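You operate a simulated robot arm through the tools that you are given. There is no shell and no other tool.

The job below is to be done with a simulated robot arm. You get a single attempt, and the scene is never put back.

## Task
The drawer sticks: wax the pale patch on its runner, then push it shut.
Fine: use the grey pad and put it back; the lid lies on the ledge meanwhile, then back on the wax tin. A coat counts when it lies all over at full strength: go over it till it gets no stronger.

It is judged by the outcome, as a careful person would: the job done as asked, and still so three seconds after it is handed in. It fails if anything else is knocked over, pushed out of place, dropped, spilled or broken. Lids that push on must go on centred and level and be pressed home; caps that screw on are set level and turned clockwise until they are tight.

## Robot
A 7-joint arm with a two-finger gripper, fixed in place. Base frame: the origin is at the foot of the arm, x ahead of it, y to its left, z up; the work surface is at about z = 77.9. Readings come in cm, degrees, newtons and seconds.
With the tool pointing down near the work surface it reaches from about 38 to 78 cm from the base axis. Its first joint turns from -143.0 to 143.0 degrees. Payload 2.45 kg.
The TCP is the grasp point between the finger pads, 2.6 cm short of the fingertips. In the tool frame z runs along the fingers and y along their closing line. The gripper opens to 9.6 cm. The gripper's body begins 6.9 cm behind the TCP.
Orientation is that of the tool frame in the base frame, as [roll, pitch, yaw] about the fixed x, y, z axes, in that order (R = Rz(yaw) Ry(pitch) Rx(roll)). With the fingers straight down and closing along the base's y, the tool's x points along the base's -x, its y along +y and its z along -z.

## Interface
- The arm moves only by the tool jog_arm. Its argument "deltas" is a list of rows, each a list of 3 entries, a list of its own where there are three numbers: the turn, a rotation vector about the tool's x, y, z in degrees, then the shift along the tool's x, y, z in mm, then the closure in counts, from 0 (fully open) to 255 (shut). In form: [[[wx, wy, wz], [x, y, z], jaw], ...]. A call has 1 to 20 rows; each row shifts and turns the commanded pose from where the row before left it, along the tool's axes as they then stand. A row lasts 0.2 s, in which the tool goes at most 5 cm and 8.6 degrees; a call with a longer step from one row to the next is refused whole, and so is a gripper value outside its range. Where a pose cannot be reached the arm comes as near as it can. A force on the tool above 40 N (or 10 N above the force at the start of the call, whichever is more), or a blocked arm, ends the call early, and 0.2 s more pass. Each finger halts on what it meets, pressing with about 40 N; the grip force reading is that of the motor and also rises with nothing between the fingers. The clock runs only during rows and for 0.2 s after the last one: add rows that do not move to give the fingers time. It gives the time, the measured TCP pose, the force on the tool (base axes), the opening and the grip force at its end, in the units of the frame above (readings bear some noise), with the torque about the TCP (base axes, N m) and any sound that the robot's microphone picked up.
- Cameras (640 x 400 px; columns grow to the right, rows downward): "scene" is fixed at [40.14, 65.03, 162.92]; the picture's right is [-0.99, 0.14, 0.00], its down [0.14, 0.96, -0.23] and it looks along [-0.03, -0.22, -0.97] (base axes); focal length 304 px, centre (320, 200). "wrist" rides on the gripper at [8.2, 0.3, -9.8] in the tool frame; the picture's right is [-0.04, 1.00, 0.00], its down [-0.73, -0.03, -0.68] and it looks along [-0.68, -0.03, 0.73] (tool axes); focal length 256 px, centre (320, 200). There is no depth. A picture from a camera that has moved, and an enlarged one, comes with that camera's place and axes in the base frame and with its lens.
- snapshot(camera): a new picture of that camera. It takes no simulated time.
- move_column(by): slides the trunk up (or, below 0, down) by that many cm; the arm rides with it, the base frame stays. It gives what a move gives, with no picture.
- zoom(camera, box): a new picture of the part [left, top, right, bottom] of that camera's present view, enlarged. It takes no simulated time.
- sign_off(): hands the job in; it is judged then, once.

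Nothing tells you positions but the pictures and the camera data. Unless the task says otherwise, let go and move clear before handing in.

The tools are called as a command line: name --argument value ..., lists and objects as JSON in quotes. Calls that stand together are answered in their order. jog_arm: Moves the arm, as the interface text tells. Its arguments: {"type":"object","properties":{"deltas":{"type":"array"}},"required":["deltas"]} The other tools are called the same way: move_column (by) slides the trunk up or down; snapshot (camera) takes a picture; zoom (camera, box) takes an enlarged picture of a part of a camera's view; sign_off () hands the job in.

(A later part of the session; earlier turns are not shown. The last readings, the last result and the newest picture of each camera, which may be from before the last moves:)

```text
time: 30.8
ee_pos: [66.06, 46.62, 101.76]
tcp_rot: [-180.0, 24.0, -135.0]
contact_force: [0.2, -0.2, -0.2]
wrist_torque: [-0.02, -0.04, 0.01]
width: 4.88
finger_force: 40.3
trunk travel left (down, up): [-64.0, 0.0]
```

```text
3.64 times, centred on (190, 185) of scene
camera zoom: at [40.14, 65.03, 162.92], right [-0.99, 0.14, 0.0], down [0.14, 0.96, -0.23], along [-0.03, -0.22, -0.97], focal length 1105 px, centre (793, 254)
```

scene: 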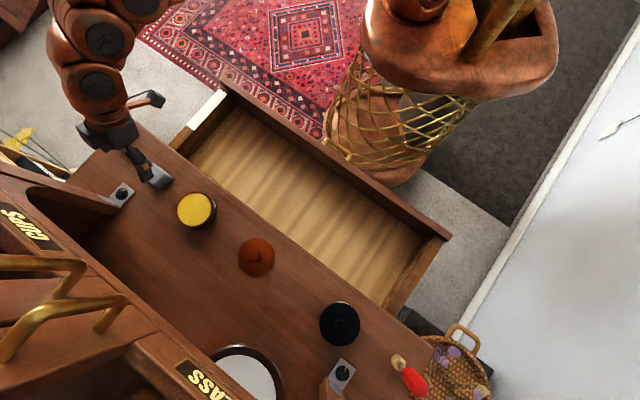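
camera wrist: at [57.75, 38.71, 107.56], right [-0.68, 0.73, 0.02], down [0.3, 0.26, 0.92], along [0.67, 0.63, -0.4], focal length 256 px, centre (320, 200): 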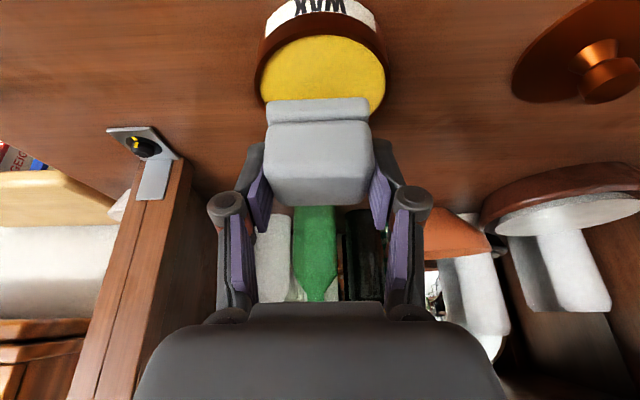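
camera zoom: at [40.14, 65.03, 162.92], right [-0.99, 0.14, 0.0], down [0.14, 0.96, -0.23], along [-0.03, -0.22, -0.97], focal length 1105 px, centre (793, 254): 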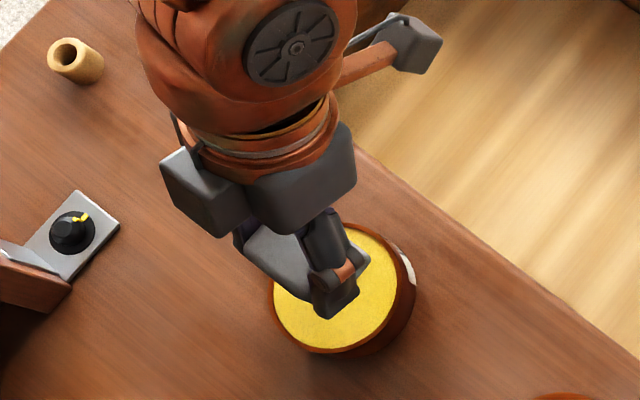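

jog_arm --deltas '[[[0, 0, 0], [5, 2.5, 11.2], 255], [[0, 0, 0], [4, 0, 9.1], 255], [[0, 0, 0], [2, 0, 4.6], 255], [[0, 0, 0], [0, 0, 0], 255]]'

snapshot --camera "wrist"

zoom --camera "scene" --box '[120, 130, 260, 240]'

```text
time: 31.8
ee_pos: [66.1, 46.81, 99.08]
tcp_rot: [-180.0, 24.1, -135.0]
contact_force: [-1.3, -0.5, 0.4]
wrist_torque: [-0.02, 0.02, -0.02]
width: 4.89
finger_force: 39.8
trunk travel left (down, up): [-64.0, 0.0]
```

```text
taken
camera wrist: at [57.6, 38.97, 104.87], right [-0.68, 0.73, 0.02], down [0.3, 0.26, 0.92], along [0.67, 0.63, -0.39], focal length 256 px, centre (320, 200)
```

wrist: 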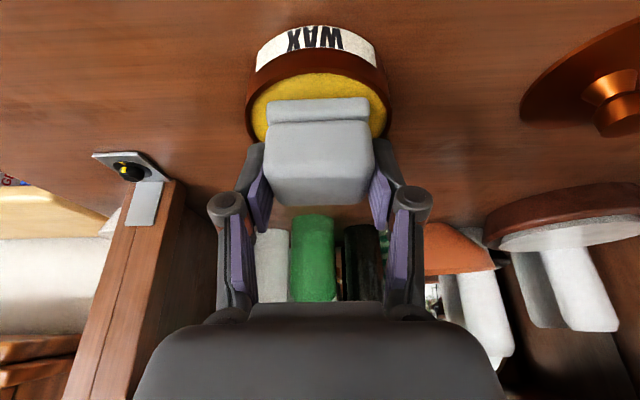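

```text
3.64 times, centred on (190, 185) of scene
camera zoom: at [40.14, 65.03, 162.92], right [-0.99, 0.14, 0.0], down [0.14, 0.96, -0.23], along [-0.03, -0.22, -0.97], focal length 1105 px, centre (793, 254)
```

zoom: 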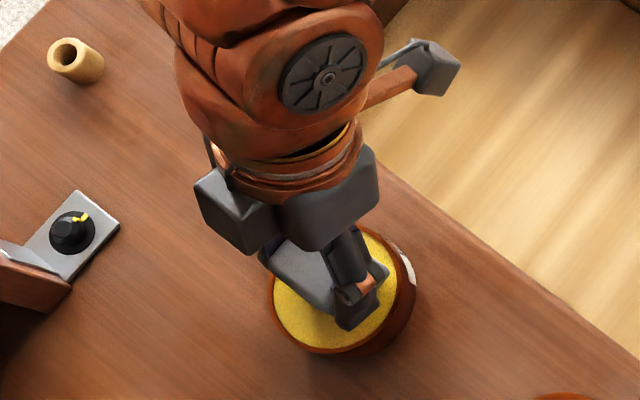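

jog_arm --deltas '[[[0, 0, 0], [0.8, 0, 1.8], 255], [[0, 0, 0], [0.8, 0, 1.8], 255], [[0, 0, 0], [0, 0, 0], 255]]'

jog_arm --deltas '[[[0, 0, 0], [0.8, 0, 1.8], 255], [[0, 0, 0], [0, 0, 0], 255]]'

jog_arm --deltas '[[[0, 0, 0], [0.8, 0, 1.8], 255], [[0, 0, 0], [0, 0, 0], 255]]'

```text
time: 32.6
ee_pos: [65.97, 46.73, 98.76]
tcp_rot: [-180.0, 24.1, -134.9]
contact_force: [-0.7, -2.1, 6.7]
wrist_torque: [-0.06, 0.12, 0.0]
width: 4.89
finger_force: 39.2
trunk travel left (down, up): [-64.0, 0.0]
```

```text
time: 33.2
ee_pos: [65.86, 46.91, 98.61]
tcp_rot: [-180.0, 24.3, -135.0]
contact_force: [0.5, -1.9, 26.1]
wrist_torque: [-0.11, 0.22, 0.01]
width: 4.91
finger_force: 39.5
trunk travel left (down, up): [-64.0, 0.0]
```

```text
time: 33.8
ee_pos: [66.02, 46.94, 98.72]
tcp_rot: [-179.8, 24.6, -134.9]
contact_force: [-3.9, -4.0, 15.1]
wrist_torque: [-0.22, 0.44, 0.01]
width: 4.92
finger_force: 39.8
trunk travel left (down, up): [-64.0, 0.0]
stopped in row 2: the force on the tool passed its limit at 41 N (the readings are from after the stop); the commanded pose is now the measured one
```

The pad met the wax firmly; I'll lift off and check its sole and the tin.

jog_arm --deltas '[[[0, 0, 0], [-0.4, 0, -0.9], 255], [[0, 0.6, 0], [-4, 0, -9.1], 255], [[0, 0, 0], [-10, 0, -22.5], 255], [[0, 0, 0], [-10, 0, -22.5], 255], [[0, 0, 0], [0, 0, 0], 255]]'

snapshot --camera "wrist"

zoom --camera "scene" --box '[100, 110, 300, 270]'

```text
time: 35.0
ee_pos: [66.02, 46.95, 104.53]
tcp_rot: [-179.8, 23.7, -134.9]
contact_force: [0.3, 0.0, -1.6]
wrist_torque: [0.04, 0.0, -0.02]
width: 4.91
finger_force: 40.3
trunk travel left (down, up): [-64.0, 0.0]
```

```text
taken
camera wrist: at [57.65, 39.05, 110.33], right [-0.68, 0.73, 0.01], down [0.3, 0.26, 0.92], along [0.67, 0.63, -0.4], focal length 256 px, centre (320, 200)
```

wrist: 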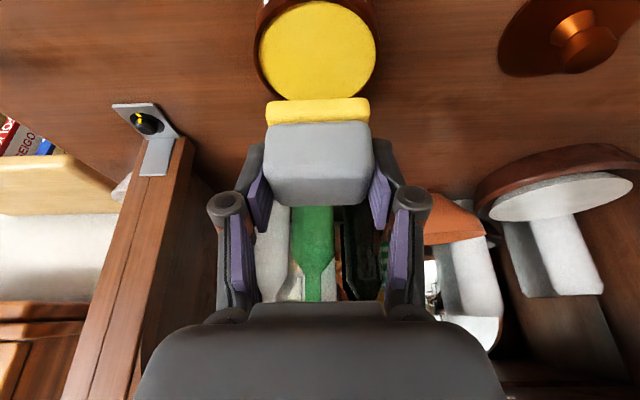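

```text
2.50 times, centred on (200, 190) of scene
camera zoom: at [40.14, 65.03, 162.92], right [-0.99, 0.14, 0.0], down [0.14, 0.96, -0.23], along [-0.03, -0.22, -0.97], focal length 760 px, centre (620, 225)
```

zoom: 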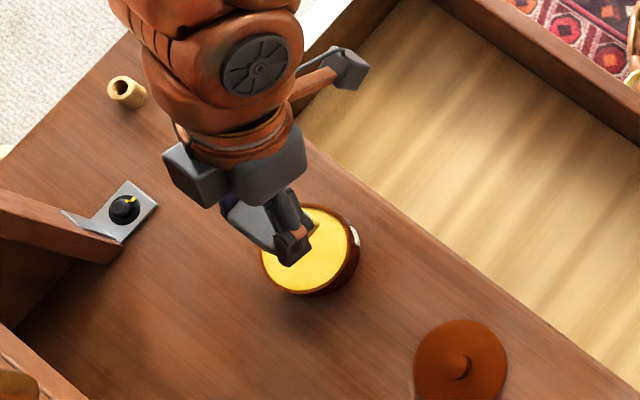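

The sole is coated all over and the tin has not moved. Now I'll carry the pad over the pale patch, staying high until clear of the counter.

jog_arm --deltas '[[[0, 0, 0], [25.9, -26.3, -11.5], 255], [[0, 0, 0], [25.9, -26.3, -11.5], 255], [[0, 0, 0], [25.9, -26.3, -11.5], 255], [[0, 0, 0], [25.9, -26.3, -11.5], 255], [[0, 0, 0], [25.9, -26.3, -11.5], 255], [[0, 0, 0], [25.9, -26.3, -11.5], 255], [[0, 0, 0], [25.9, -26.3, -11.5], 255], [[0, 0, 0], [25.9, -26.3, -11.5], 255], [[0, 0, 0], [12.2, 0, 27.4], 255], [[0, 0, 0], [12.2, 0, 27.4], 255], [[0, 0, 0], [0, 0, 0], 255], [[0, 0, 0], [0, 0, 0], 255]]'

snapshot --camera "wrist"

snapshot --camera "scene"

```text
time: 37.6
ee_pos: [64.82, 15.99, 98.92]
tcp_rot: [-180.0, 23.8, -134.9]
contact_force: [-0.4, 0.2, -0.7]
wrist_torque: [-0.02, 0.03, 0.01]
width: 4.88
finger_force: 39.7
trunk travel left (down, up): [-64.0, 0.0]
```

```text
taken
camera wrist: at [56.43, 8.13, 104.78], right [-0.68, 0.73, 0.01], down [0.3, 0.26, 0.92], along [0.67, 0.63, -0.4], focal length 256 px, centre (320, 200)
```

wrist: 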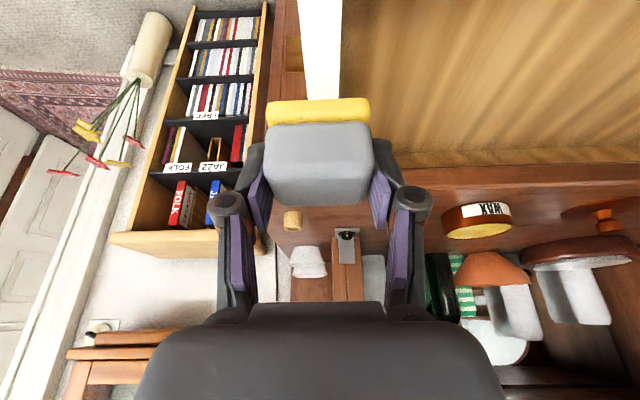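

```text
taken
```

scene: 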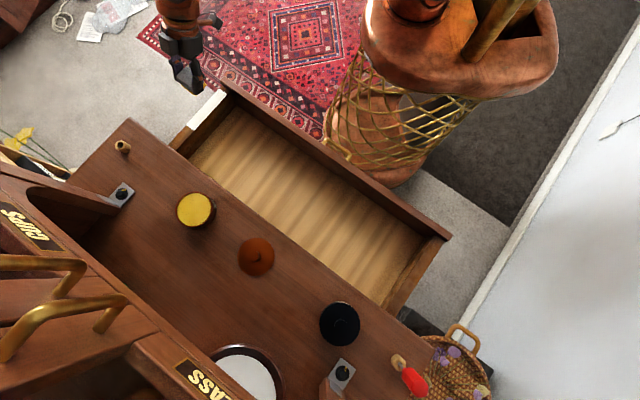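

zoom --camera "scene" --box '[160, 70, 260, 160]'

zoom --camera "wrist" --box '[240, 0, 400, 120]'

```text
4.44 times, centred on (210, 115) of scene
camera zoom: at [40.14, 65.03, 162.92], right [-0.99, 0.14, 0.0], down [0.14, 0.96, -0.23], along [-0.03, -0.22, -0.97], focal length 1351 px, centre (809, 578)
```

zoom: 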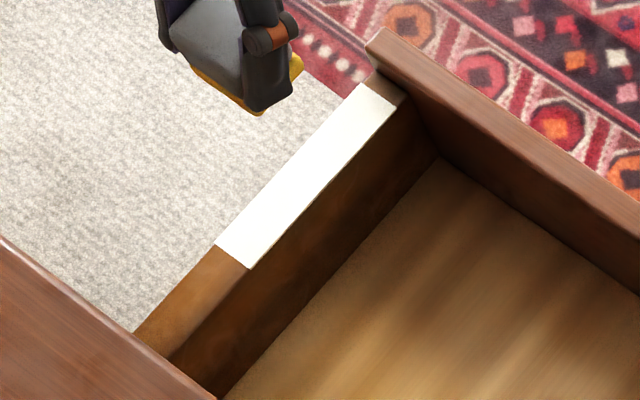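

```text
3.33 times, centred on (320, 60) of wrist
camera zoom: at [56.43, 8.13, 104.78], right [-0.68, 0.73, 0.01], down [0.3, 0.26, 0.92], along [0.67, 0.63, -0.4], focal length 853 px, centre (320, 667)
```

zoom: 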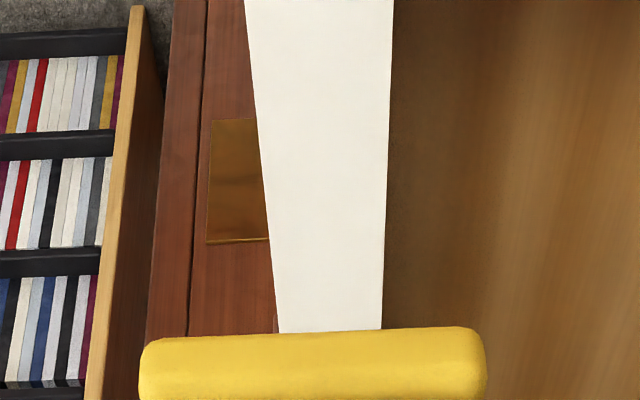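

The patch runs n≈51–65 along the drawer's travel, centred under the pad. I'll lower to just above it and then feel for contact.

jog_arm --deltas '[[[0, 0, 0], [10.8, 0.5, 24.4], 255], [[0, 0, 0], [10.8, 0.5, 24.4], 255], [[0, 0, 0], [8.1, 0, 18.3], 255], [[0, 0, 0], [0, 0, 0], 255], [[0, 0, 0], [0, 0, 0], 255]]'

snapshot --camera "wrist"

zoom --camera "scene" --box '[160, 70, 260, 160]'

```text
time: 38.8
ee_pos: [64.79, 16.06, 91.29]
tcp_rot: [-179.8, 23.8, -135.0]
contact_force: [-0.1, -0.1, -0.7]
wrist_torque: [-0.01, 0.02, 0.03]
width: 4.88
finger_force: 39.9
trunk travel left (down, up): [-64.0, 0.0]
```

```text
taken
camera wrist: at [56.41, 8.18, 97.22], right [-0.68, 0.73, 0.01], down [0.3, 0.26, 0.92], along [0.67, 0.63, -0.4], focal length 256 px, centre (320, 200)
```

wrist: 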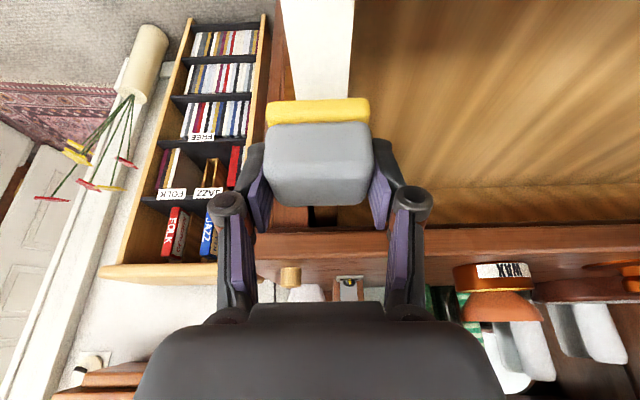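

```text
4.44 times, centred on (210, 115) of scene
camera zoom: at [40.14, 65.03, 162.92], right [-0.99, 0.14, 0.0], down [0.14, 0.96, -0.23], along [-0.03, -0.22, -0.97], focal length 1351 px, centre (809, 578)
```

zoom: 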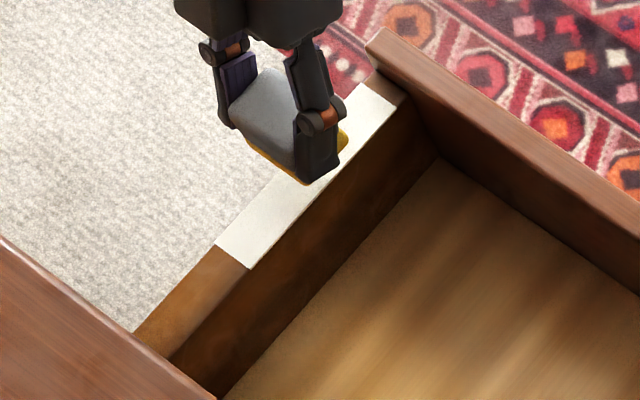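

jog_arm --deltas '[[[0, 0, 0], [2, 0.8, 4.6], 255], [[0, 0, 0], [2, 0.7, 4.6], 255], [[0, 0, 0], [0, 0, 0], 255]]'

jog_arm --deltas '[[[0, 0, 0], [0.8, 0, 1.8], 255], [[0, 0, 0], [0.8, 0, 1.8], 255], [[0, 0, 0], [0, 0, 0], 255]]'

```text
time: 39.6
ee_pos: [64.79, 16.16, 90.33]
tcp_rot: [-179.9, 23.8, -134.9]
contact_force: [0.5, -0.9, 0.2]
wrist_torque: [0.0, 0.01, 0.01]
width: 4.91
finger_force: 39.7
trunk travel left (down, up): [-64.0, 0.0]
```

```text
time: 40.4
ee_pos: [64.75, 16.15, 89.92]
tcp_rot: [-179.9, 23.6, -134.9]
contact_force: [-0.4, 0.3, -1.0]
wrist_torque: [0.01, -0.01, 0.01]
width: 4.89
finger_force: 39.9
trunk travel left (down, up): [-64.0, 0.0]
```

jog_arm --deltas '[[[0, 0, 0], [0.8, 0, 1.8], 255], [[0, 0, 0], [0, 0, 0], 255]]'

jog_arm --deltas '[[[0, 0, 0], [0.6, 0, 1.4], 255], [[0, 0, 0], [0, 0, 0], 255]]'

zoom --camera "wrist" --box '[240, 0, 400, 120]'

```text
time: 41.0
ee_pos: [64.83, 16.34, 89.76]
tcp_rot: [-179.9, 23.8, -135.0]
contact_force: [0.6, -0.4, -1.6]
wrist_torque: [0.01, 0.04, -0.03]
width: 4.9
finger_force: 40.0
trunk travel left (down, up): [-64.0, 0.0]
```

```text
time: 41.6
ee_pos: [64.67, 16.22, 89.46]
tcp_rot: [-179.9, 23.7, -135.0]
contact_force: [-0.2, -0.5, 0.1]
wrist_torque: [0.01, 0.01, 0.0]
width: 4.9
finger_force: 40.0
trunk travel left (down, up): [-64.0, 0.0]
```

```text
3.33 times, centred on (320, 60) of wrist
camera zoom: at [56.42, 8.33, 95.4], right [-0.68, 0.73, 0.02], down [0.3, 0.26, 0.92], along [0.67, 0.63, -0.4], focal length 853 px, centre (320, 667)
```

zoom: 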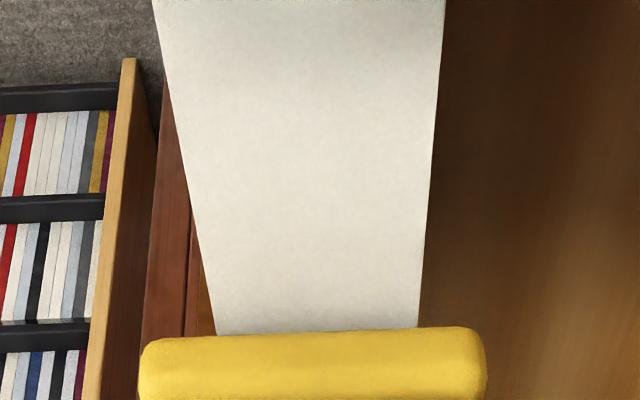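

jog_arm --deltas '[[[0, 0, 0], [0.5, 0, 1.2], 255], [[0, 0, 0], [0, 0, 0], 255]]'

jog_arm --deltas '[[[0, 0, 0], [0.5, 0, 1.2], 255], [[0, 0, 0], [0, 0, 0], 255]]'

jog_arm --deltas '[[[0, 0, 0], [0.4, 0, 0.9], 255], [[0, 0, 0], [0, 0, 0], 255]]'

```text
time: 42.2
ee_pos: [64.69, 16.06, 89.45]
tcp_rot: [-179.9, 23.8, -135.0]
contact_force: [-0.5, -0.6, 0.4]
wrist_torque: [0.0, 0.01, 0.01]
width: 4.91
finger_force: 39.8
trunk travel left (down, up): [-64.0, 0.0]
```

```text
time: 42.8
ee_pos: [64.67, 16.39, 89.36]
tcp_rot: [-179.9, 23.8, -134.9]
contact_force: [-0.8, 0.1, -0.9]
wrist_torque: [0.01, -0.02, -0.02]
width: 4.89
finger_force: 40.1
trunk travel left (down, up): [-64.0, 0.0]
```

```text
time: 43.4
ee_pos: [64.68, 16.26, 89.19]
tcp_rot: [-179.9, 23.7, -135.0]
contact_force: [0.0, -1.2, 4.1]
wrist_torque: [0.04, -0.05, 0.0]
width: 4.9
finger_force: 39.9
trunk travel left (down, up): [-64.0, 0.0]
```

Contact with the patch at 4 N. I'll press slightly more and make the first stroke toward the drawer front, checking force and colour.

jog_arm --deltas '[[[0, -0.2, 0], [0.15, 0, 0.3], 255], [[0, 0, 0], [9.15, 0, -4.03], 255], [[0, 0, 0], [9.15, 0, -4.03], 255], [[0, 0, 0], [9.15, 0, -4.03], 255], [[0, 0, 0], [0, 0, 0], 255]]'

zoom --camera "scene" --box '[160, 70, 260, 160]'

snapshot --camera "wrist"

```text
time: 44.6
ee_pos: [62.58, 14.0, 89.15]
tcp_rot: [-179.9, 24.0, -135.1]
contact_force: [5.7, 0.9, 7.3]
wrist_torque: [0.21, -0.29, -0.06]
width: 4.91
finger_force: 39.8
trunk travel left (down, up): [-64.0, 0.0]
```

```text
4.44 times, centred on (210, 115) of scene
camera zoom: at [40.14, 65.03, 162.92], right [-0.99, 0.14, 0.0], down [0.14, 0.96, -0.23], along [-0.03, -0.22, -0.97], focal length 1351 px, centre (809, 578)
```

zoom: 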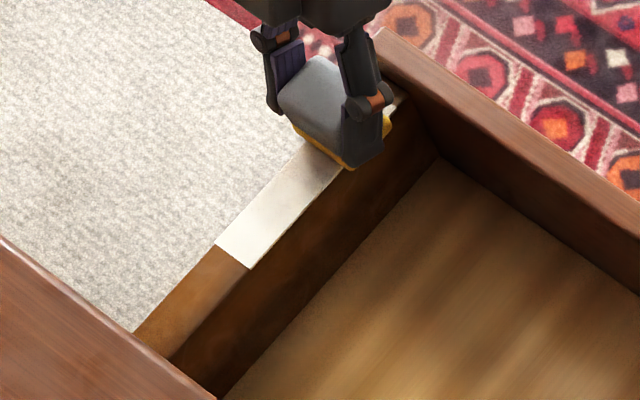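

```text
taken
camera wrist: at [54.2, 6.18, 95.04], right [-0.68, 0.73, 0.01], down [0.3, 0.26, 0.92], along [0.67, 0.63, -0.39], focal length 256 px, centre (320, 200)
```

wrist: 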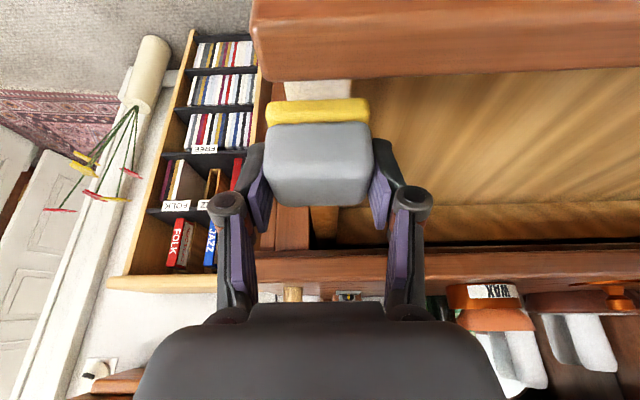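

jog_arm --deltas '[[[0, 0, 0], [10.5, 0, -4.67], 255], [[0, 0, 0], [10.5, 0, -4.67], 255], [[0, 0, 0], [0, 0, 0], 255]]'

snapshot --camera "wrist"

zoom --camera "scene" --box '[160, 70, 260, 160]'

```text
time: 45.4
ee_pos: [60.98, 12.48, 89.17]
tcp_rot: [-179.9, 23.8, -134.9]
contact_force: [1.0, 6.0, 14.9]
wrist_torque: [0.46, -0.25, 0.07]
width: 4.92
finger_force: 40.4
trunk travel left (down, up): [-64.0, 0.0]
```

```text
taken
camera wrist: at [52.53, 4.6, 95.03], right [-0.68, 0.73, 0.02], down [0.3, 0.26, 0.92], along [0.67, 0.63, -0.4], focal length 256 px, centre (320, 200)
```

wrist: 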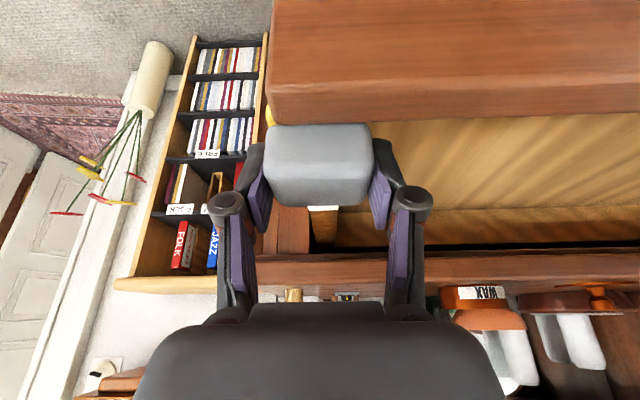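

```text
4.44 times, centred on (210, 115) of scene
camera zoom: at [40.14, 65.03, 162.92], right [-0.99, 0.14, 0.0], down [0.14, 0.96, -0.23], along [-0.03, -0.22, -0.97], focal length 1351 px, centre (809, 578)
```

zoom: 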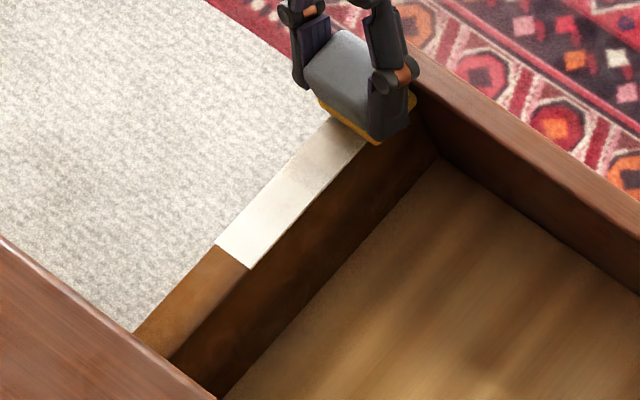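

The rubbed stretch is turning cream, so the wax is taking. I'll go a touch further to the front end, then stroke back the full length.

jog_arm --deltas '[[[0, 0, 0], [2.6, 0, -1.5], 255], [[0, 0, 0], [0, 0, 0], 255], [[0, 0, 0], [-9.15, 0, 4.0], 255], [[0, 0, 0], [-9.15, 0, 4.0], 255], [[0, 0, 0], [-9.15, 0, 4.03], 255], [[0, 0, 0], [-9.15, 0, 4.03], 255], [[0, 0, 0], [-9.15, 0, 4.03], 255], [[0, 0, 0], [-9.15, 0, 4.03], 255], [[0, 0, 0], [0, 0, 0], 255]]'

zoom --camera "scene" --box '[160, 70, 260, 160]'

```text
time: 47.4
ee_pos: [65.03, 16.45, 89.29]
tcp_rot: [-179.8, 23.9, -135.0]
contact_force: [-0.6, -0.2, -0.9]
wrist_torque: [-0.02, 0.01, -0.02]
width: 4.9
finger_force: 40.1
trunk travel left (down, up): [-64.0, 0.0]
```

```text
4.44 times, centred on (210, 115) of scene
camera zoom: at [40.14, 65.03, 162.92], right [-0.99, 0.14, 0.0], down [0.14, 0.96, -0.23], along [-0.03, -0.22, -0.97], focal length 1351 px, centre (809, 578)
```

zoom: 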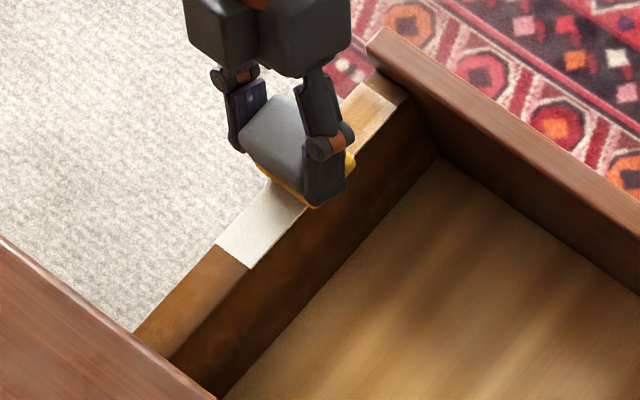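

jog_arm --deltas '[[[0, 0, 0], [0.4, 0, 0.9], 255], [[0, 0, 0], [0, 0, 0], 255]]'

jog_arm --deltas '[[[0, 0, 0], [0.25, 0, 0.55], 255], [[0, 0, 0], [0, 0, 0], 255]]'

```text
time: 48.0
ee_pos: [65.02, 16.35, 89.19]
tcp_rot: [-179.9, 24.0, -134.9]
contact_force: [-0.2, 0.2, 2.7]
wrist_torque: [0.08, -0.02, 0.0]
width: 4.87
finger_force: 40.3
trunk travel left (down, up): [-64.0, 0.0]
```

```text
time: 48.6
ee_pos: [65.07, 16.49, 89.22]
tcp_rot: [180.0, 24.1, -135.0]
contact_force: [-2.0, -3.8, 11.9]
wrist_torque: [0.04, 0.0, -0.01]
width: 4.89
finger_force: 40.0
trunk travel left (down, up): [-64.0, 0.0]
```

jog_arm --deltas '[[[0, 0, 0], [-9.14, 0, 4.07], 255], [[0, 0, 0], [-9.14, 0, 4.07], 255], [[0, 0, 0], [-9.14, 0, 4.07], 255], [[0, 0, 0], [0, 0, 0], 255]]'

jog_arm --deltas '[[[0, 0, 0], [-9.14, 0, 4.07], 255], [[0, 0, 0], [-9.14, 0, 4.07], 255], [[0, 0, 0], [-7.3, 0, 3.25], 255], [[0, 0, 0], [0, 0, 0], 255]]'

zoom --camera "scene" --box '[160, 70, 260, 160]'

snapshot --camera "wrist"

```text
time: 49.6
ee_pos: [66.98, 18.57, 89.18]
tcp_rot: [-179.9, 24.0, -135.0]
contact_force: [-6.1, -4.3, 18.7]
wrist_torque: [0.06, 0.07, 0.01]
width: 4.9
finger_force: 40.3
trunk travel left (down, up): [-64.0, 0.0]
```

```text
time: 50.6
ee_pos: [69.06, 20.35, 89.19]
tcp_rot: [-179.8, 24.1, -135.0]
contact_force: [-2.5, -9.4, 20.4]
wrist_torque: [-0.07, -0.08, -0.02]
width: 4.9
finger_force: 39.9
trunk travel left (down, up): [-64.0, 0.0]
```

```text
4.44 times, centred on (210, 115) of scene
camera zoom: at [40.14, 65.03, 162.92], right [-0.99, 0.14, 0.0], down [0.14, 0.96, -0.23], along [-0.03, -0.22, -0.97], focal length 1351 px, centre (809, 578)
```

zoom: 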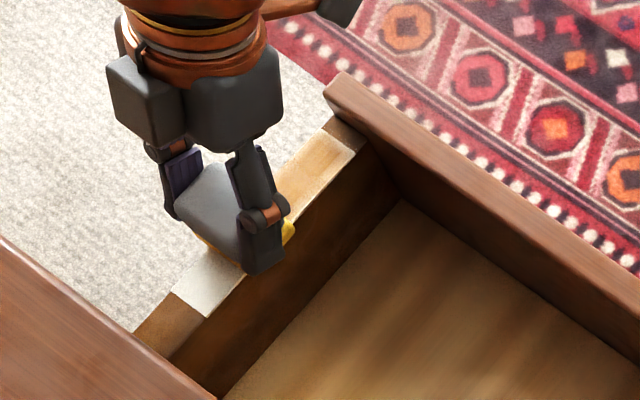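

```text
taken
camera wrist: at [60.74, 12.52, 94.98], right [-0.68, 0.73, 0.01], down [0.3, 0.26, 0.92], along [0.67, 0.63, -0.39], focal length 256 px, centre (320, 200)
```

wrist: 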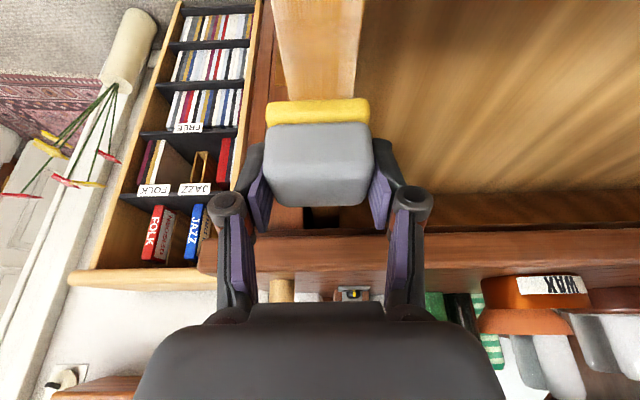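

The harder +n stroke pushed the drawer in about 4 cm, so I must rub more lightly. I'll ease the pressure off and continue with gentle strokes.

jog_arm --deltas '[[[0, 0, 0], [-0.33, 0, -0.75], 255], [[0, 0, 0], [0, 0, 0], 255]]'

zoom --camera "wrist" --box '[240, 0, 400, 120]'

```text
time: 51.2
ee_pos: [69.15, 20.46, 89.07]
tcp_rot: [-179.9, 24.1, -135.0]
contact_force: [1.6, -8.1, 18.3]
wrist_torque: [-0.01, -0.26, -0.1]
width: 4.89
finger_force: 39.8
trunk travel left (down, up): [-64.0, 0.0]
```

```text
3.33 times, centred on (320, 60) of wrist
camera zoom: at [60.75, 12.58, 94.98], right [-0.68, 0.73, 0.01], down [0.3, 0.26, 0.92], along [0.67, 0.63, -0.39], focal length 853 px, centre (320, 667)
```

zoom: 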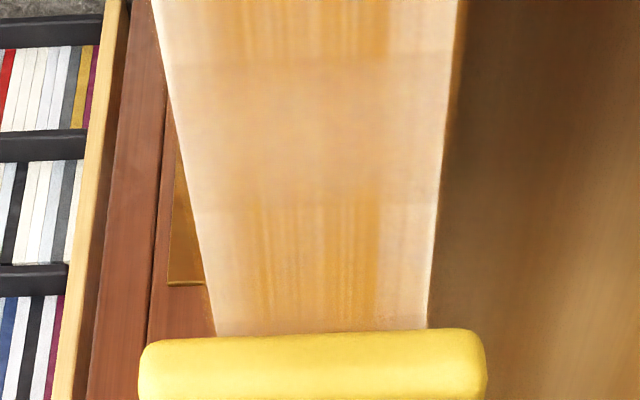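

jog_arm --deltas '[[[0, 0, 0], [-0.3, 0, -0.7], 255], [[0, 0, 0], [0, 0, 0], 255]]'

```text
time: 51.8
ee_pos: [69.03, 20.49, 89.15]
tcp_rot: [-180.0, 24.0, -135.0]
contact_force: [4.8, -5.6, 8.7]
wrist_torque: [-0.14, -0.31, -0.14]
width: 4.9
finger_force: 40.1
trunk travel left (down, up): [-64.0, 0.0]
```

jog_arm --deltas '[[[0, 0, 0], [9.14, 0, -4.07], 255], [[0, 0, 0], [9.14, 0, -4.07], 255], [[0, 0, 0], [9.14, 0, -4.07], 255], [[0, 0, 0], [9.14, 0, -4.07], 255], [[0, 0, 0], [9.14, 0, -4.07], 255], [[0, 0, 0], [0, 0, 0], 255]]'

zoom --camera "scene" --box '[160, 70, 260, 160]'

snapshot --camera "wrist"

```text
time: 53.2
ee_pos: [65.54, 17.01, 89.11]
tcp_rot: [-179.9, 24.0, -134.9]
contact_force: [-1.0, 0.7, 3.4]
wrist_torque: [0.04, 0.0, -0.01]
width: 4.87
finger_force: 40.2
trunk travel left (down, up): [-64.0, 0.0]
```

```text
4.44 times, centred on (210, 115) of scene
camera zoom: at [40.14, 65.03, 162.92], right [-0.99, 0.14, 0.0], down [0.14, 0.96, -0.23], along [-0.03, -0.22, -0.97], focal length 1351 px, centre (809, 578)
```

zoom: 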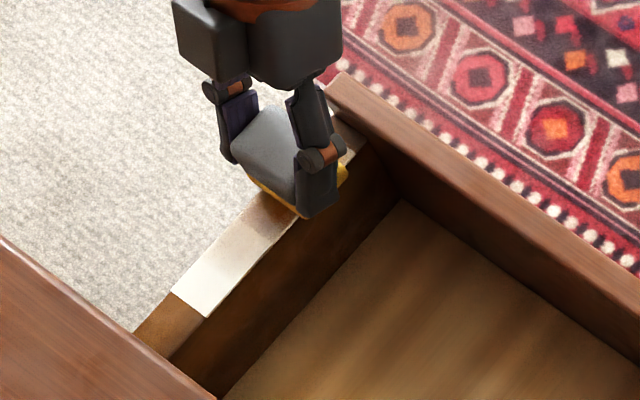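

```text
taken
camera wrist: at [57.22, 9.15, 95.01], right [-0.68, 0.73, 0.01], down [0.3, 0.26, 0.92], along [0.67, 0.63, -0.4], focal length 256 px, centre (320, 200)
```

wrist: 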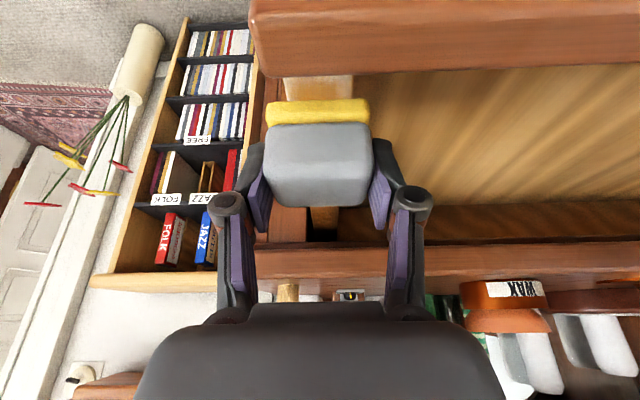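

jog_arm --deltas '[[[0, 0, 0], [9.2, 0, -3.9], 255], [[0, 0, 0], [9.2, 0, -4.0], 255], [[0, 0, 0], [6.4, 0, -2.85], 255], [[0, 0, 0], [0, 0, 0], 255]]'

zoom --camera "scene" --box '[160, 70, 260, 160]'

```text
time: 54.2
ee_pos: [63.47, 15.07, 89.21]
tcp_rot: [-179.9, 24.0, -134.9]
contact_force: [6.6, 10.4, 3.3]
wrist_torque: [0.4, -0.29, 0.02]
width: 4.9
finger_force: 40.0
trunk travel left (down, up): [-64.0, 0.0]
```

```text
4.44 times, centred on (210, 115) of scene
camera zoom: at [40.14, 65.03, 162.92], right [-0.99, 0.14, 0.0], down [0.14, 0.96, -0.23], along [-0.03, -0.22, -0.97], focal length 1351 px, centre (809, 578)
```

zoom: 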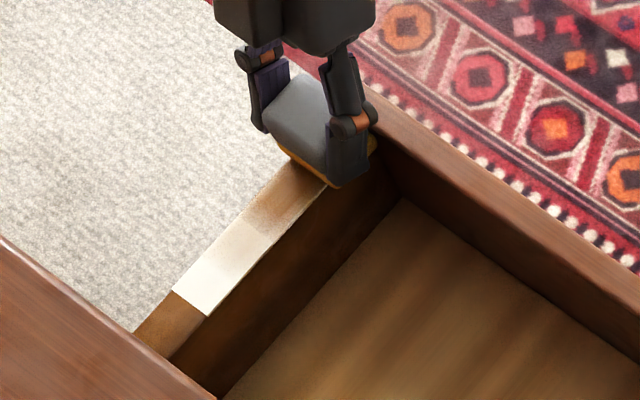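

The sole's front edge has met the drawer front, so that end is covered. Now a light stroke back toward the counter end.

jog_arm --deltas '[[[0, 0, 0], [-4.0, 0, 1.9], 255], [[0, 0, 0], [-9.14, 0, 4.07], 255], [[0, 0, 0], [-9.14, 0, 4.07], 255], [[0, 0, 0], [-9.14, 0, 4.07], 255], [[0, 0, 0], [-9.14, 0, 4.07], 255], [[0, 0, 0], [0, 0, 0], 255]]'

zoom --camera "scene" --box '[160, 70, 260, 160]'

```text
time: 55.6
ee_pos: [66.75, 18.26, 89.19]
tcp_rot: [-179.9, 24.0, -135.0]
contact_force: [-2.3, -5.0, 9.9]
wrist_torque: [-0.06, -0.07, -0.07]
width: 4.9
finger_force: 40.1
trunk travel left (down, up): [-64.0, 0.0]
```

```text
4.44 times, centred on (210, 115) of scene
camera zoom: at [40.14, 65.03, 162.92], right [-0.99, 0.14, 0.0], down [0.14, 0.96, -0.23], along [-0.03, -0.22, -0.97], focal length 1351 px, centre (809, 578)
```

zoom: 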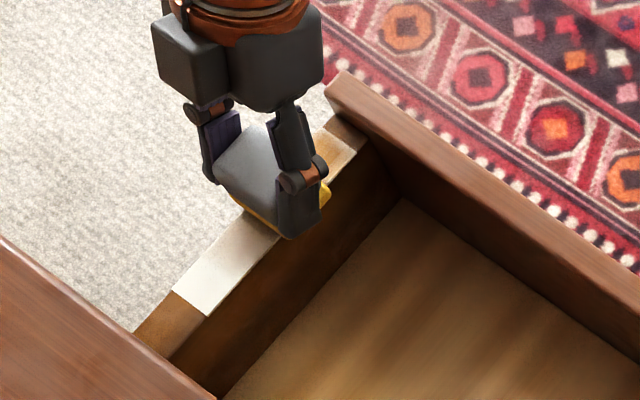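

jog_arm --deltas '[[[0, 0, 0], [-9.2, 0, 3.85], 255], [[0, 0, 0], [-9.14, 0, 4.07], 255], [[0, 0, 0], [-9.14, 0, 4.07], 255], [[0, 0, 0], [-9.14, 0, 4.07], 255], [[0, 0, 0], [0, 0, 0], 255]]'

zoom --camera "scene" --box '[160, 70, 260, 160]'

```text
time: 56.8
ee_pos: [69.53, 21.04, 89.12]
tcp_rot: [-180.0, 24.0, -135.0]
contact_force: [-5.2, -3.3, 9.4]
wrist_torque: [-0.01, 0.11, 0.03]
width: 4.91
finger_force: 40.5
trunk travel left (down, up): [-64.0, 0.0]
```

```text
4.44 times, centred on (210, 115) of scene
camera zoom: at [40.14, 65.03, 162.92], right [-0.99, 0.14, 0.0], down [0.14, 0.96, -0.23], along [-0.03, -0.22, -0.97], focal length 1351 px, centre (809, 578)
```

zoom: 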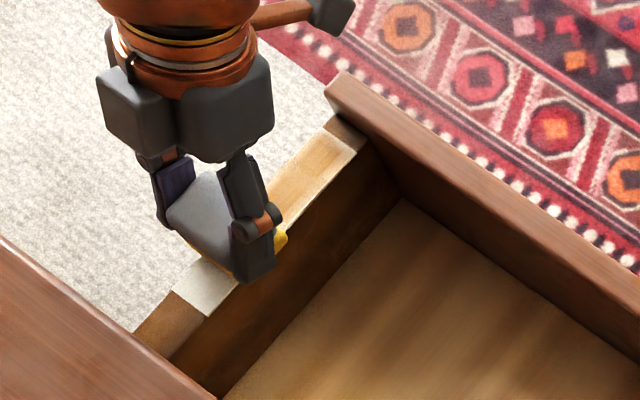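

jog_arm --deltas '[[[0, 0, 0], [-9.2, 0, 3.95], 255], [[0, 0, 0], [-9.14, 0, 4.07], 255], [[0, 0, 0], [-9.14, 0, 4.07], 255], [[0, 0, 0], [-5.5, 0, 2.45], 255], [[0, 0, 0], [0, 0, 0], 255]]'

zoom --camera "scene" --box '[160, 70, 260, 160]'

snapshot --camera "wrist"

```text
time: 58.0
ee_pos: [72.08, 23.5, 89.16]
tcp_rot: [-179.8, 24.0, -135.1]
contact_force: [-4.0, -4.3, 7.0]
wrist_torque: [-0.06, 0.06, 0.0]
width: 4.85
finger_force: 40.1
trunk travel left (down, up): [-64.0, 0.0]
```

```text
4.44 times, centred on (210, 115) of scene
camera zoom: at [40.14, 65.03, 162.92], right [-0.99, 0.14, 0.0], down [0.14, 0.96, -0.23], along [-0.03, -0.22, -0.97], focal length 1351 px, centre (809, 578)
```

zoom: 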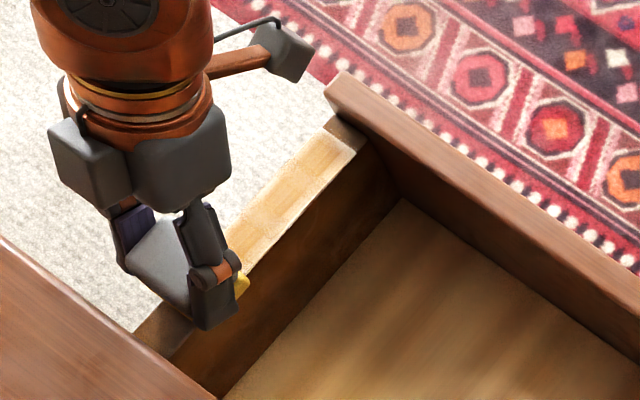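

```text
taken
camera wrist: at [63.75, 15.7, 95.0], right [-0.68, 0.73, 0.02], down [0.3, 0.26, 0.92], along [0.67, 0.63, -0.4], focal length 256 px, centre (320, 200)
```

wrist: 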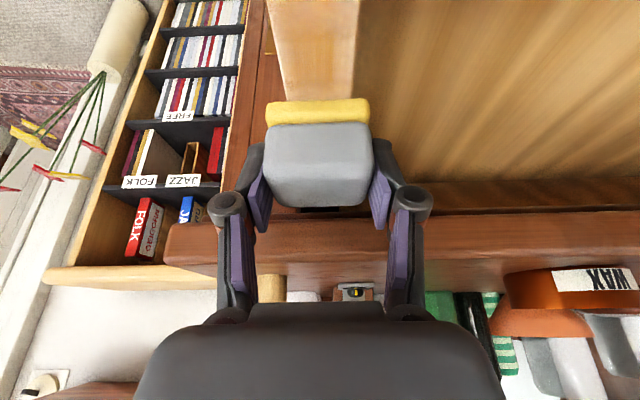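

zoom --camera "wrist" --box '[240, 0, 400, 110]'

zoom --camera "scene" --box '[190, 90, 220, 140]'

```text
3.64 times, centred on (320, 55) of wrist
camera zoom: at [63.75, 15.7, 95.0], right [-0.68, 0.73, 0.02], down [0.3, 0.26, 0.92], along [0.67, 0.63, -0.4], focal length 931 px, centre (320, 727)
```

zoom: 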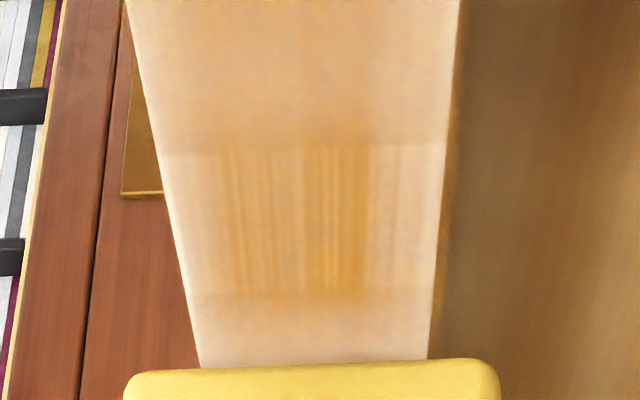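

```text
8.00 times, centred on (205, 115) of scene
camera zoom: at [40.14, 65.03, 162.92], right [-0.99, 0.14, 0.0], down [0.14, 0.96, -0.23], along [-0.03, -0.22, -0.97], focal length 2432 px, centre (1240, 880)
```

zoom: 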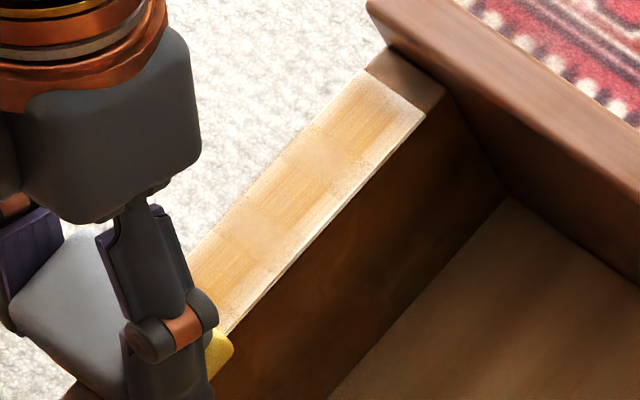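

The coat is building but the edges and some bands are weaker. I'll shift the pad a little toward the inner edge and stroke back.

jog_arm --deltas '[[[0, 0, 0], [0, 7, 0], 255], [[0, 0, 0], [9.14, 0, -4.07], 255], [[0, 0, 0], [9.14, 0, -4.07], 255], [[0, 0, 0], [9.14, 0, -4.07], 255], [[0, 0, 0], [9.14, 0, -4.07], 255], [[0, 0, 0], [9.14, 0, -4.07], 255], [[0, 0, 0], [9.14, 0, -4.07], 255], [[0, 0, 0], [0, 0, 0], 255]]'

zoom --camera "scene" --box '[160, 70, 260, 160]'

```text
time: 59.8
ee_pos: [67.31, 19.9, 89.26]
tcp_rot: [-179.9, 23.9, -134.9]
contact_force: [-1.2, 1.0, 5.2]
wrist_torque: [0.07, -0.02, 0.02]
width: 4.9
finger_force: 39.7
trunk travel left (down, up): [-64.0, 0.0]
```

```text
4.44 times, centred on (210, 115) of scene
camera zoom: at [40.14, 65.03, 162.92], right [-0.99, 0.14, 0.0], down [0.14, 0.96, -0.23], along [-0.03, -0.22, -0.97], focal length 1351 px, centre (809, 578)
```

zoom: 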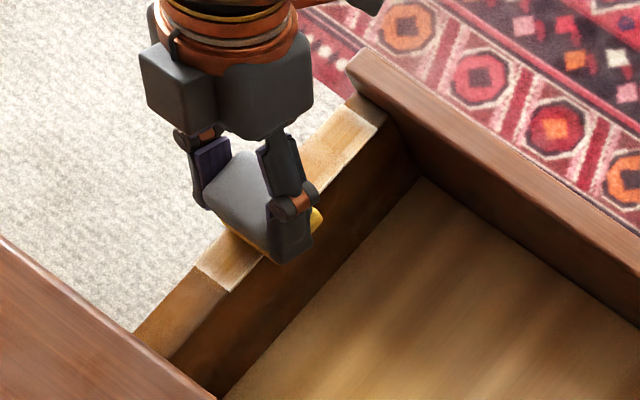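

The drawer now slides with the lengthwise strokes (it moved back out about 2 cm), so I'll rub crosswise instead, station by station, since the drawer cannot move sideways.

jog_arm --deltas '[[[0, 0, 0], [0, -9, 0], 255], [[0, 0, 0], [0, -9, 0], 255], [[0, 0, 0], [0, 9, 0], 255], [[0, 0, 0], [0, 9, 0], 255], [[0, 0, 0], [0, -9, 0], 255], [[0, 0, 0], [0, -9, 0], 255], [[0, 0, 0], [0, 9, 0], 255], [[0, 0, 0], [0, 9, 0], 255], [[0, 0, 0], [0, 0, 0], 255]]'

zoom --camera "scene" --box '[160, 70, 260, 160]'

```text
time: 61.8
ee_pos: [67.32, 19.97, 89.24]
tcp_rot: [-179.9, 23.9, -135.0]
contact_force: [-0.1, -0.1, -1.6]
wrist_torque: [-0.01, 0.01, 0.0]
width: 4.91
finger_force: 40.1
trunk travel left (down, up): [-64.0, 0.0]
```

```text
4.44 times, centred on (210, 115) of scene
camera zoom: at [40.14, 65.03, 162.92], right [-0.99, 0.14, 0.0], down [0.14, 0.96, -0.23], along [-0.03, -0.22, -0.97], focal length 1351 px, centre (809, 578)
```

zoom: 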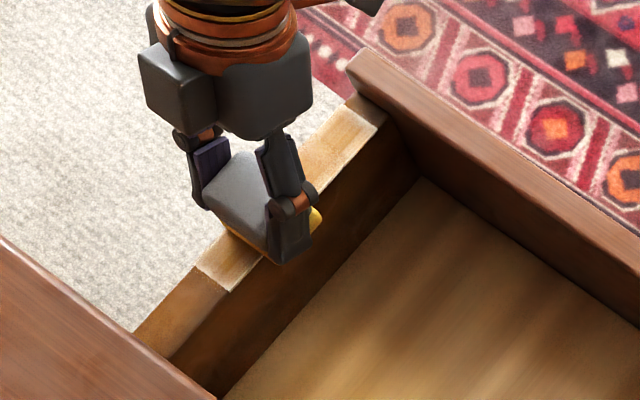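

jog_arm --deltas '[[[0, 0, 0], [0.2, 0, 0.4], 255], [[0, 0, 0], [0, 0, 0], 255]]'

jog_arm --deltas '[[[0, 0, 0], [0.15, 0, 0.35], 255], [[0, 0, 0], [0, 0, 0], 255]]'

```text
time: 62.4
ee_pos: [67.38, 19.97, 89.17]
tcp_rot: [-179.8, 24.0, -135.0]
contact_force: [-0.5, 0.3, 0.8]
wrist_torque: [0.1, -0.01, 0.04]
width: 4.91
finger_force: 39.8
trunk travel left (down, up): [-64.0, 0.0]
```

```text
time: 63.0
ee_pos: [67.46, 19.81, 89.08]
tcp_rot: [-179.9, 24.0, -135.0]
contact_force: [-0.1, 1.0, 2.9]
wrist_torque: [0.08, -0.07, 0.02]
width: 4.88
finger_force: 40.2
trunk travel left (down, up): [-64.0, 0.0]
```

jog_arm --deltas '[[[0, 0, 0], [0.18, 0, 0.4], 255], [[0, 0, 0], [0, -9, 0], 255], [[0, 0, 0], [0, -9, 0], 255], [[0, 0, 0], [0, 9, 0], 255], [[0, 0, 0], [0, 9, 0], 255], [[0, 0, 0], [0, -9, 0], 255], [[0, 0, 0], [0, -9, 0], 255], [[0, 0, 0], [0, 9, 0], 255], [[0, 0, 0], [0, 9, 0], 255], [[0, 0, 0], [0, 0, 0], 255]]'

jog_arm --deltas '[[[0, 0, 0], [-0.8, 0, -1.83], 255], [[0, 0, 0], [-9.14, 0, 4.07], 255], [[0, 0, 0], [-9.14, 0, 4.07], 255], [[0, 0, 0], [0.8, 0, 1.83], 255], [[0, 0, 0], [0, -9, 0], 255], [[0, 0, 0], [0, -9, 0], 255], [[0, 0, 0], [0, 9, 0], 255], [[0, 0, 0], [0, 9, 0], 255], [[0, 0, 0], [0, -9, 0], 255], [[0, 0, 0], [0, -9, 0], 255], [[0, 0, 0], [0, 9, 0], 255], [[0, 0, 0], [0, 9, 0], 255], [[0, 0, 0], [0, 0, 0], 255]]'

zoom --camera "scene" --box '[160, 70, 260, 160]'

zoom --camera "wrist" --box '[240, 0, 400, 110]'

```text
time: 65.2
ee_pos: [67.46, 19.79, 89.2]
tcp_rot: [-179.9, 23.9, -135.0]
contact_force: [4.1, -7.2, 11.6]
wrist_torque: [-0.18, -0.29, -0.08]
width: 4.93
finger_force: 39.9
trunk travel left (down, up): [-64.0, 0.0]
```

```text
time: 68.0
ee_pos: [68.96, 21.17, 89.08]
tcp_rot: [-179.8, 24.1, -135.0]
contact_force: [8.6, -10.0, 16.2]
wrist_torque: [-0.35, -0.36, -0.06]
width: 4.92
finger_force: 40.2
trunk travel left (down, up): [-64.0, 0.0]
```

```text
4.44 times, centred on (210, 115) of scene
camera zoom: at [40.14, 65.03, 162.92], right [-0.99, 0.14, 0.0], down [0.14, 0.96, -0.23], along [-0.03, -0.22, -0.97], focal length 1351 px, centre (809, 578)
```

zoom: 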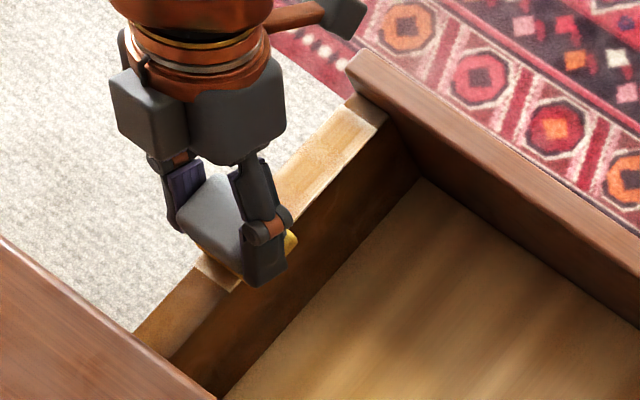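

```text
3.64 times, centred on (320, 55) of wrist
camera zoom: at [60.61, 13.31, 94.94], right [-0.68, 0.73, 0.01], down [0.3, 0.26, 0.92], along [0.67, 0.63, -0.39], focal length 931 px, centre (320, 727)
```

zoom: 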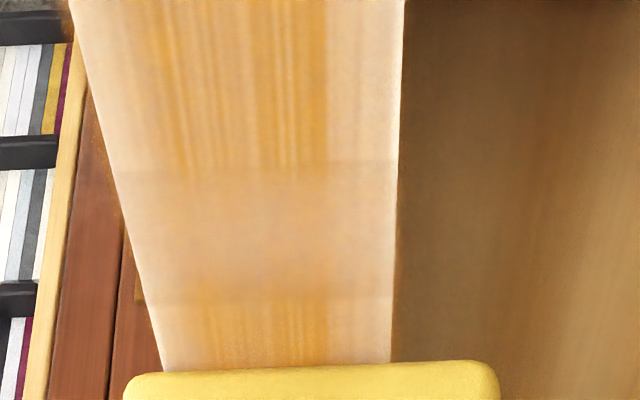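

jog_arm --deltas '[[[0, 0, 0], [-1.0, 0, -2.2], 255], [[0, 0, 0], [-8.2, 0, 3.65], 255], [[0, 0, 0], [-8.2, 0, 3.65], 255], [[0, 0, 0], [0.85, 0, 1.9], 255], [[0, 0, 0], [0, -9, 0], 255], [[0, 0, 0], [0, -9, 0], 255], [[0, 0, 0], [0, 9, 0], 255], [[0, 0, 0], [0, 9, 0], 255], [[0, 0, 0], [0, -9, 0], 255], [[0, 0, 0], [0, -9, 0], 255], [[0, 0, 0], [0, 9, 0], 255], [[0, 0, 0], [0, 9, 0], 255], [[0, 0, 0], [0, 0, 0], 255]]'

jog_arm --deltas '[[[0, 0, 0], [-4, 0, -9.1], 255], [[0, 0, 0], [-14, 0, -32], 255], [[0, 0, 0], [-14, 0, -32], 255], [[0, 0, 0], [0, 0, 0], 255]]'

zoom --camera "scene" --box '[160, 70, 260, 160]'

snapshot --camera "wrist"

```text
time: 70.8
ee_pos: [70.31, 22.58, 89.13]
tcp_rot: [-180.0, 23.9, -135.1]
contact_force: [0.8, 0.3, -0.4]
wrist_torque: [-0.01, -0.02, 0.04]
width: 4.87
finger_force: 40.2
trunk travel left (down, up): [-64.0, 0.0]
```

```text
time: 71.8
ee_pos: [69.94, 22.39, 97.04]
tcp_rot: [-179.9, 23.9, -135.1]
contact_force: [-0.9, -0.2, -0.2]
wrist_torque: [-0.03, 0.02, -0.03]
width: 4.89
finger_force: 40.2
trunk travel left (down, up): [-64.0, 0.0]
```

```text
4.44 times, centred on (210, 115) of scene
camera zoom: at [40.14, 65.03, 162.92], right [-0.99, 0.14, 0.0], down [0.14, 0.96, -0.23], along [-0.03, -0.22, -0.97], focal length 1351 px, centre (809, 578)
```

zoom: 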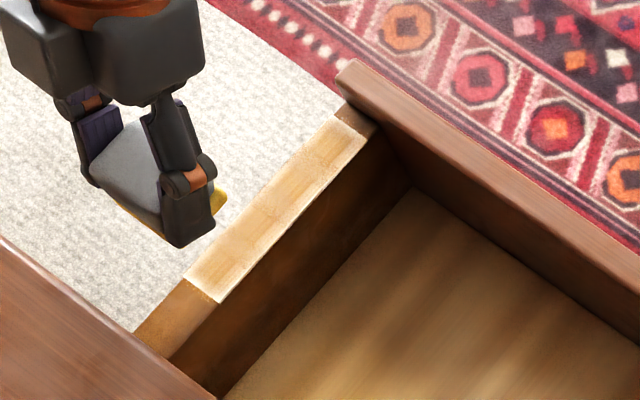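

```text
taken
camera wrist: at [61.72, 14.57, 102.94], right [-0.68, 0.73, 0.02], down [0.3, 0.26, 0.92], along [0.67, 0.63, -0.4], focal length 256 px, centre (320, 200)
```

wrist: 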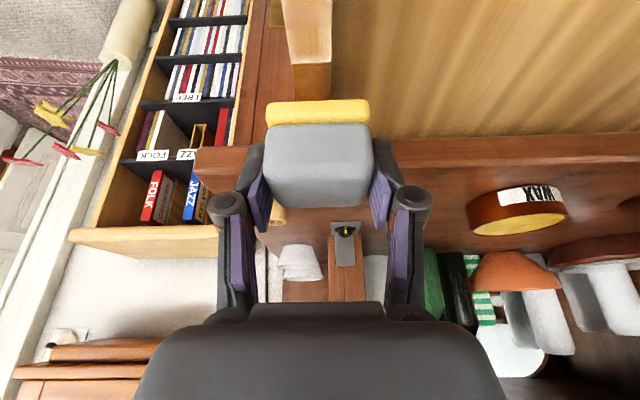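

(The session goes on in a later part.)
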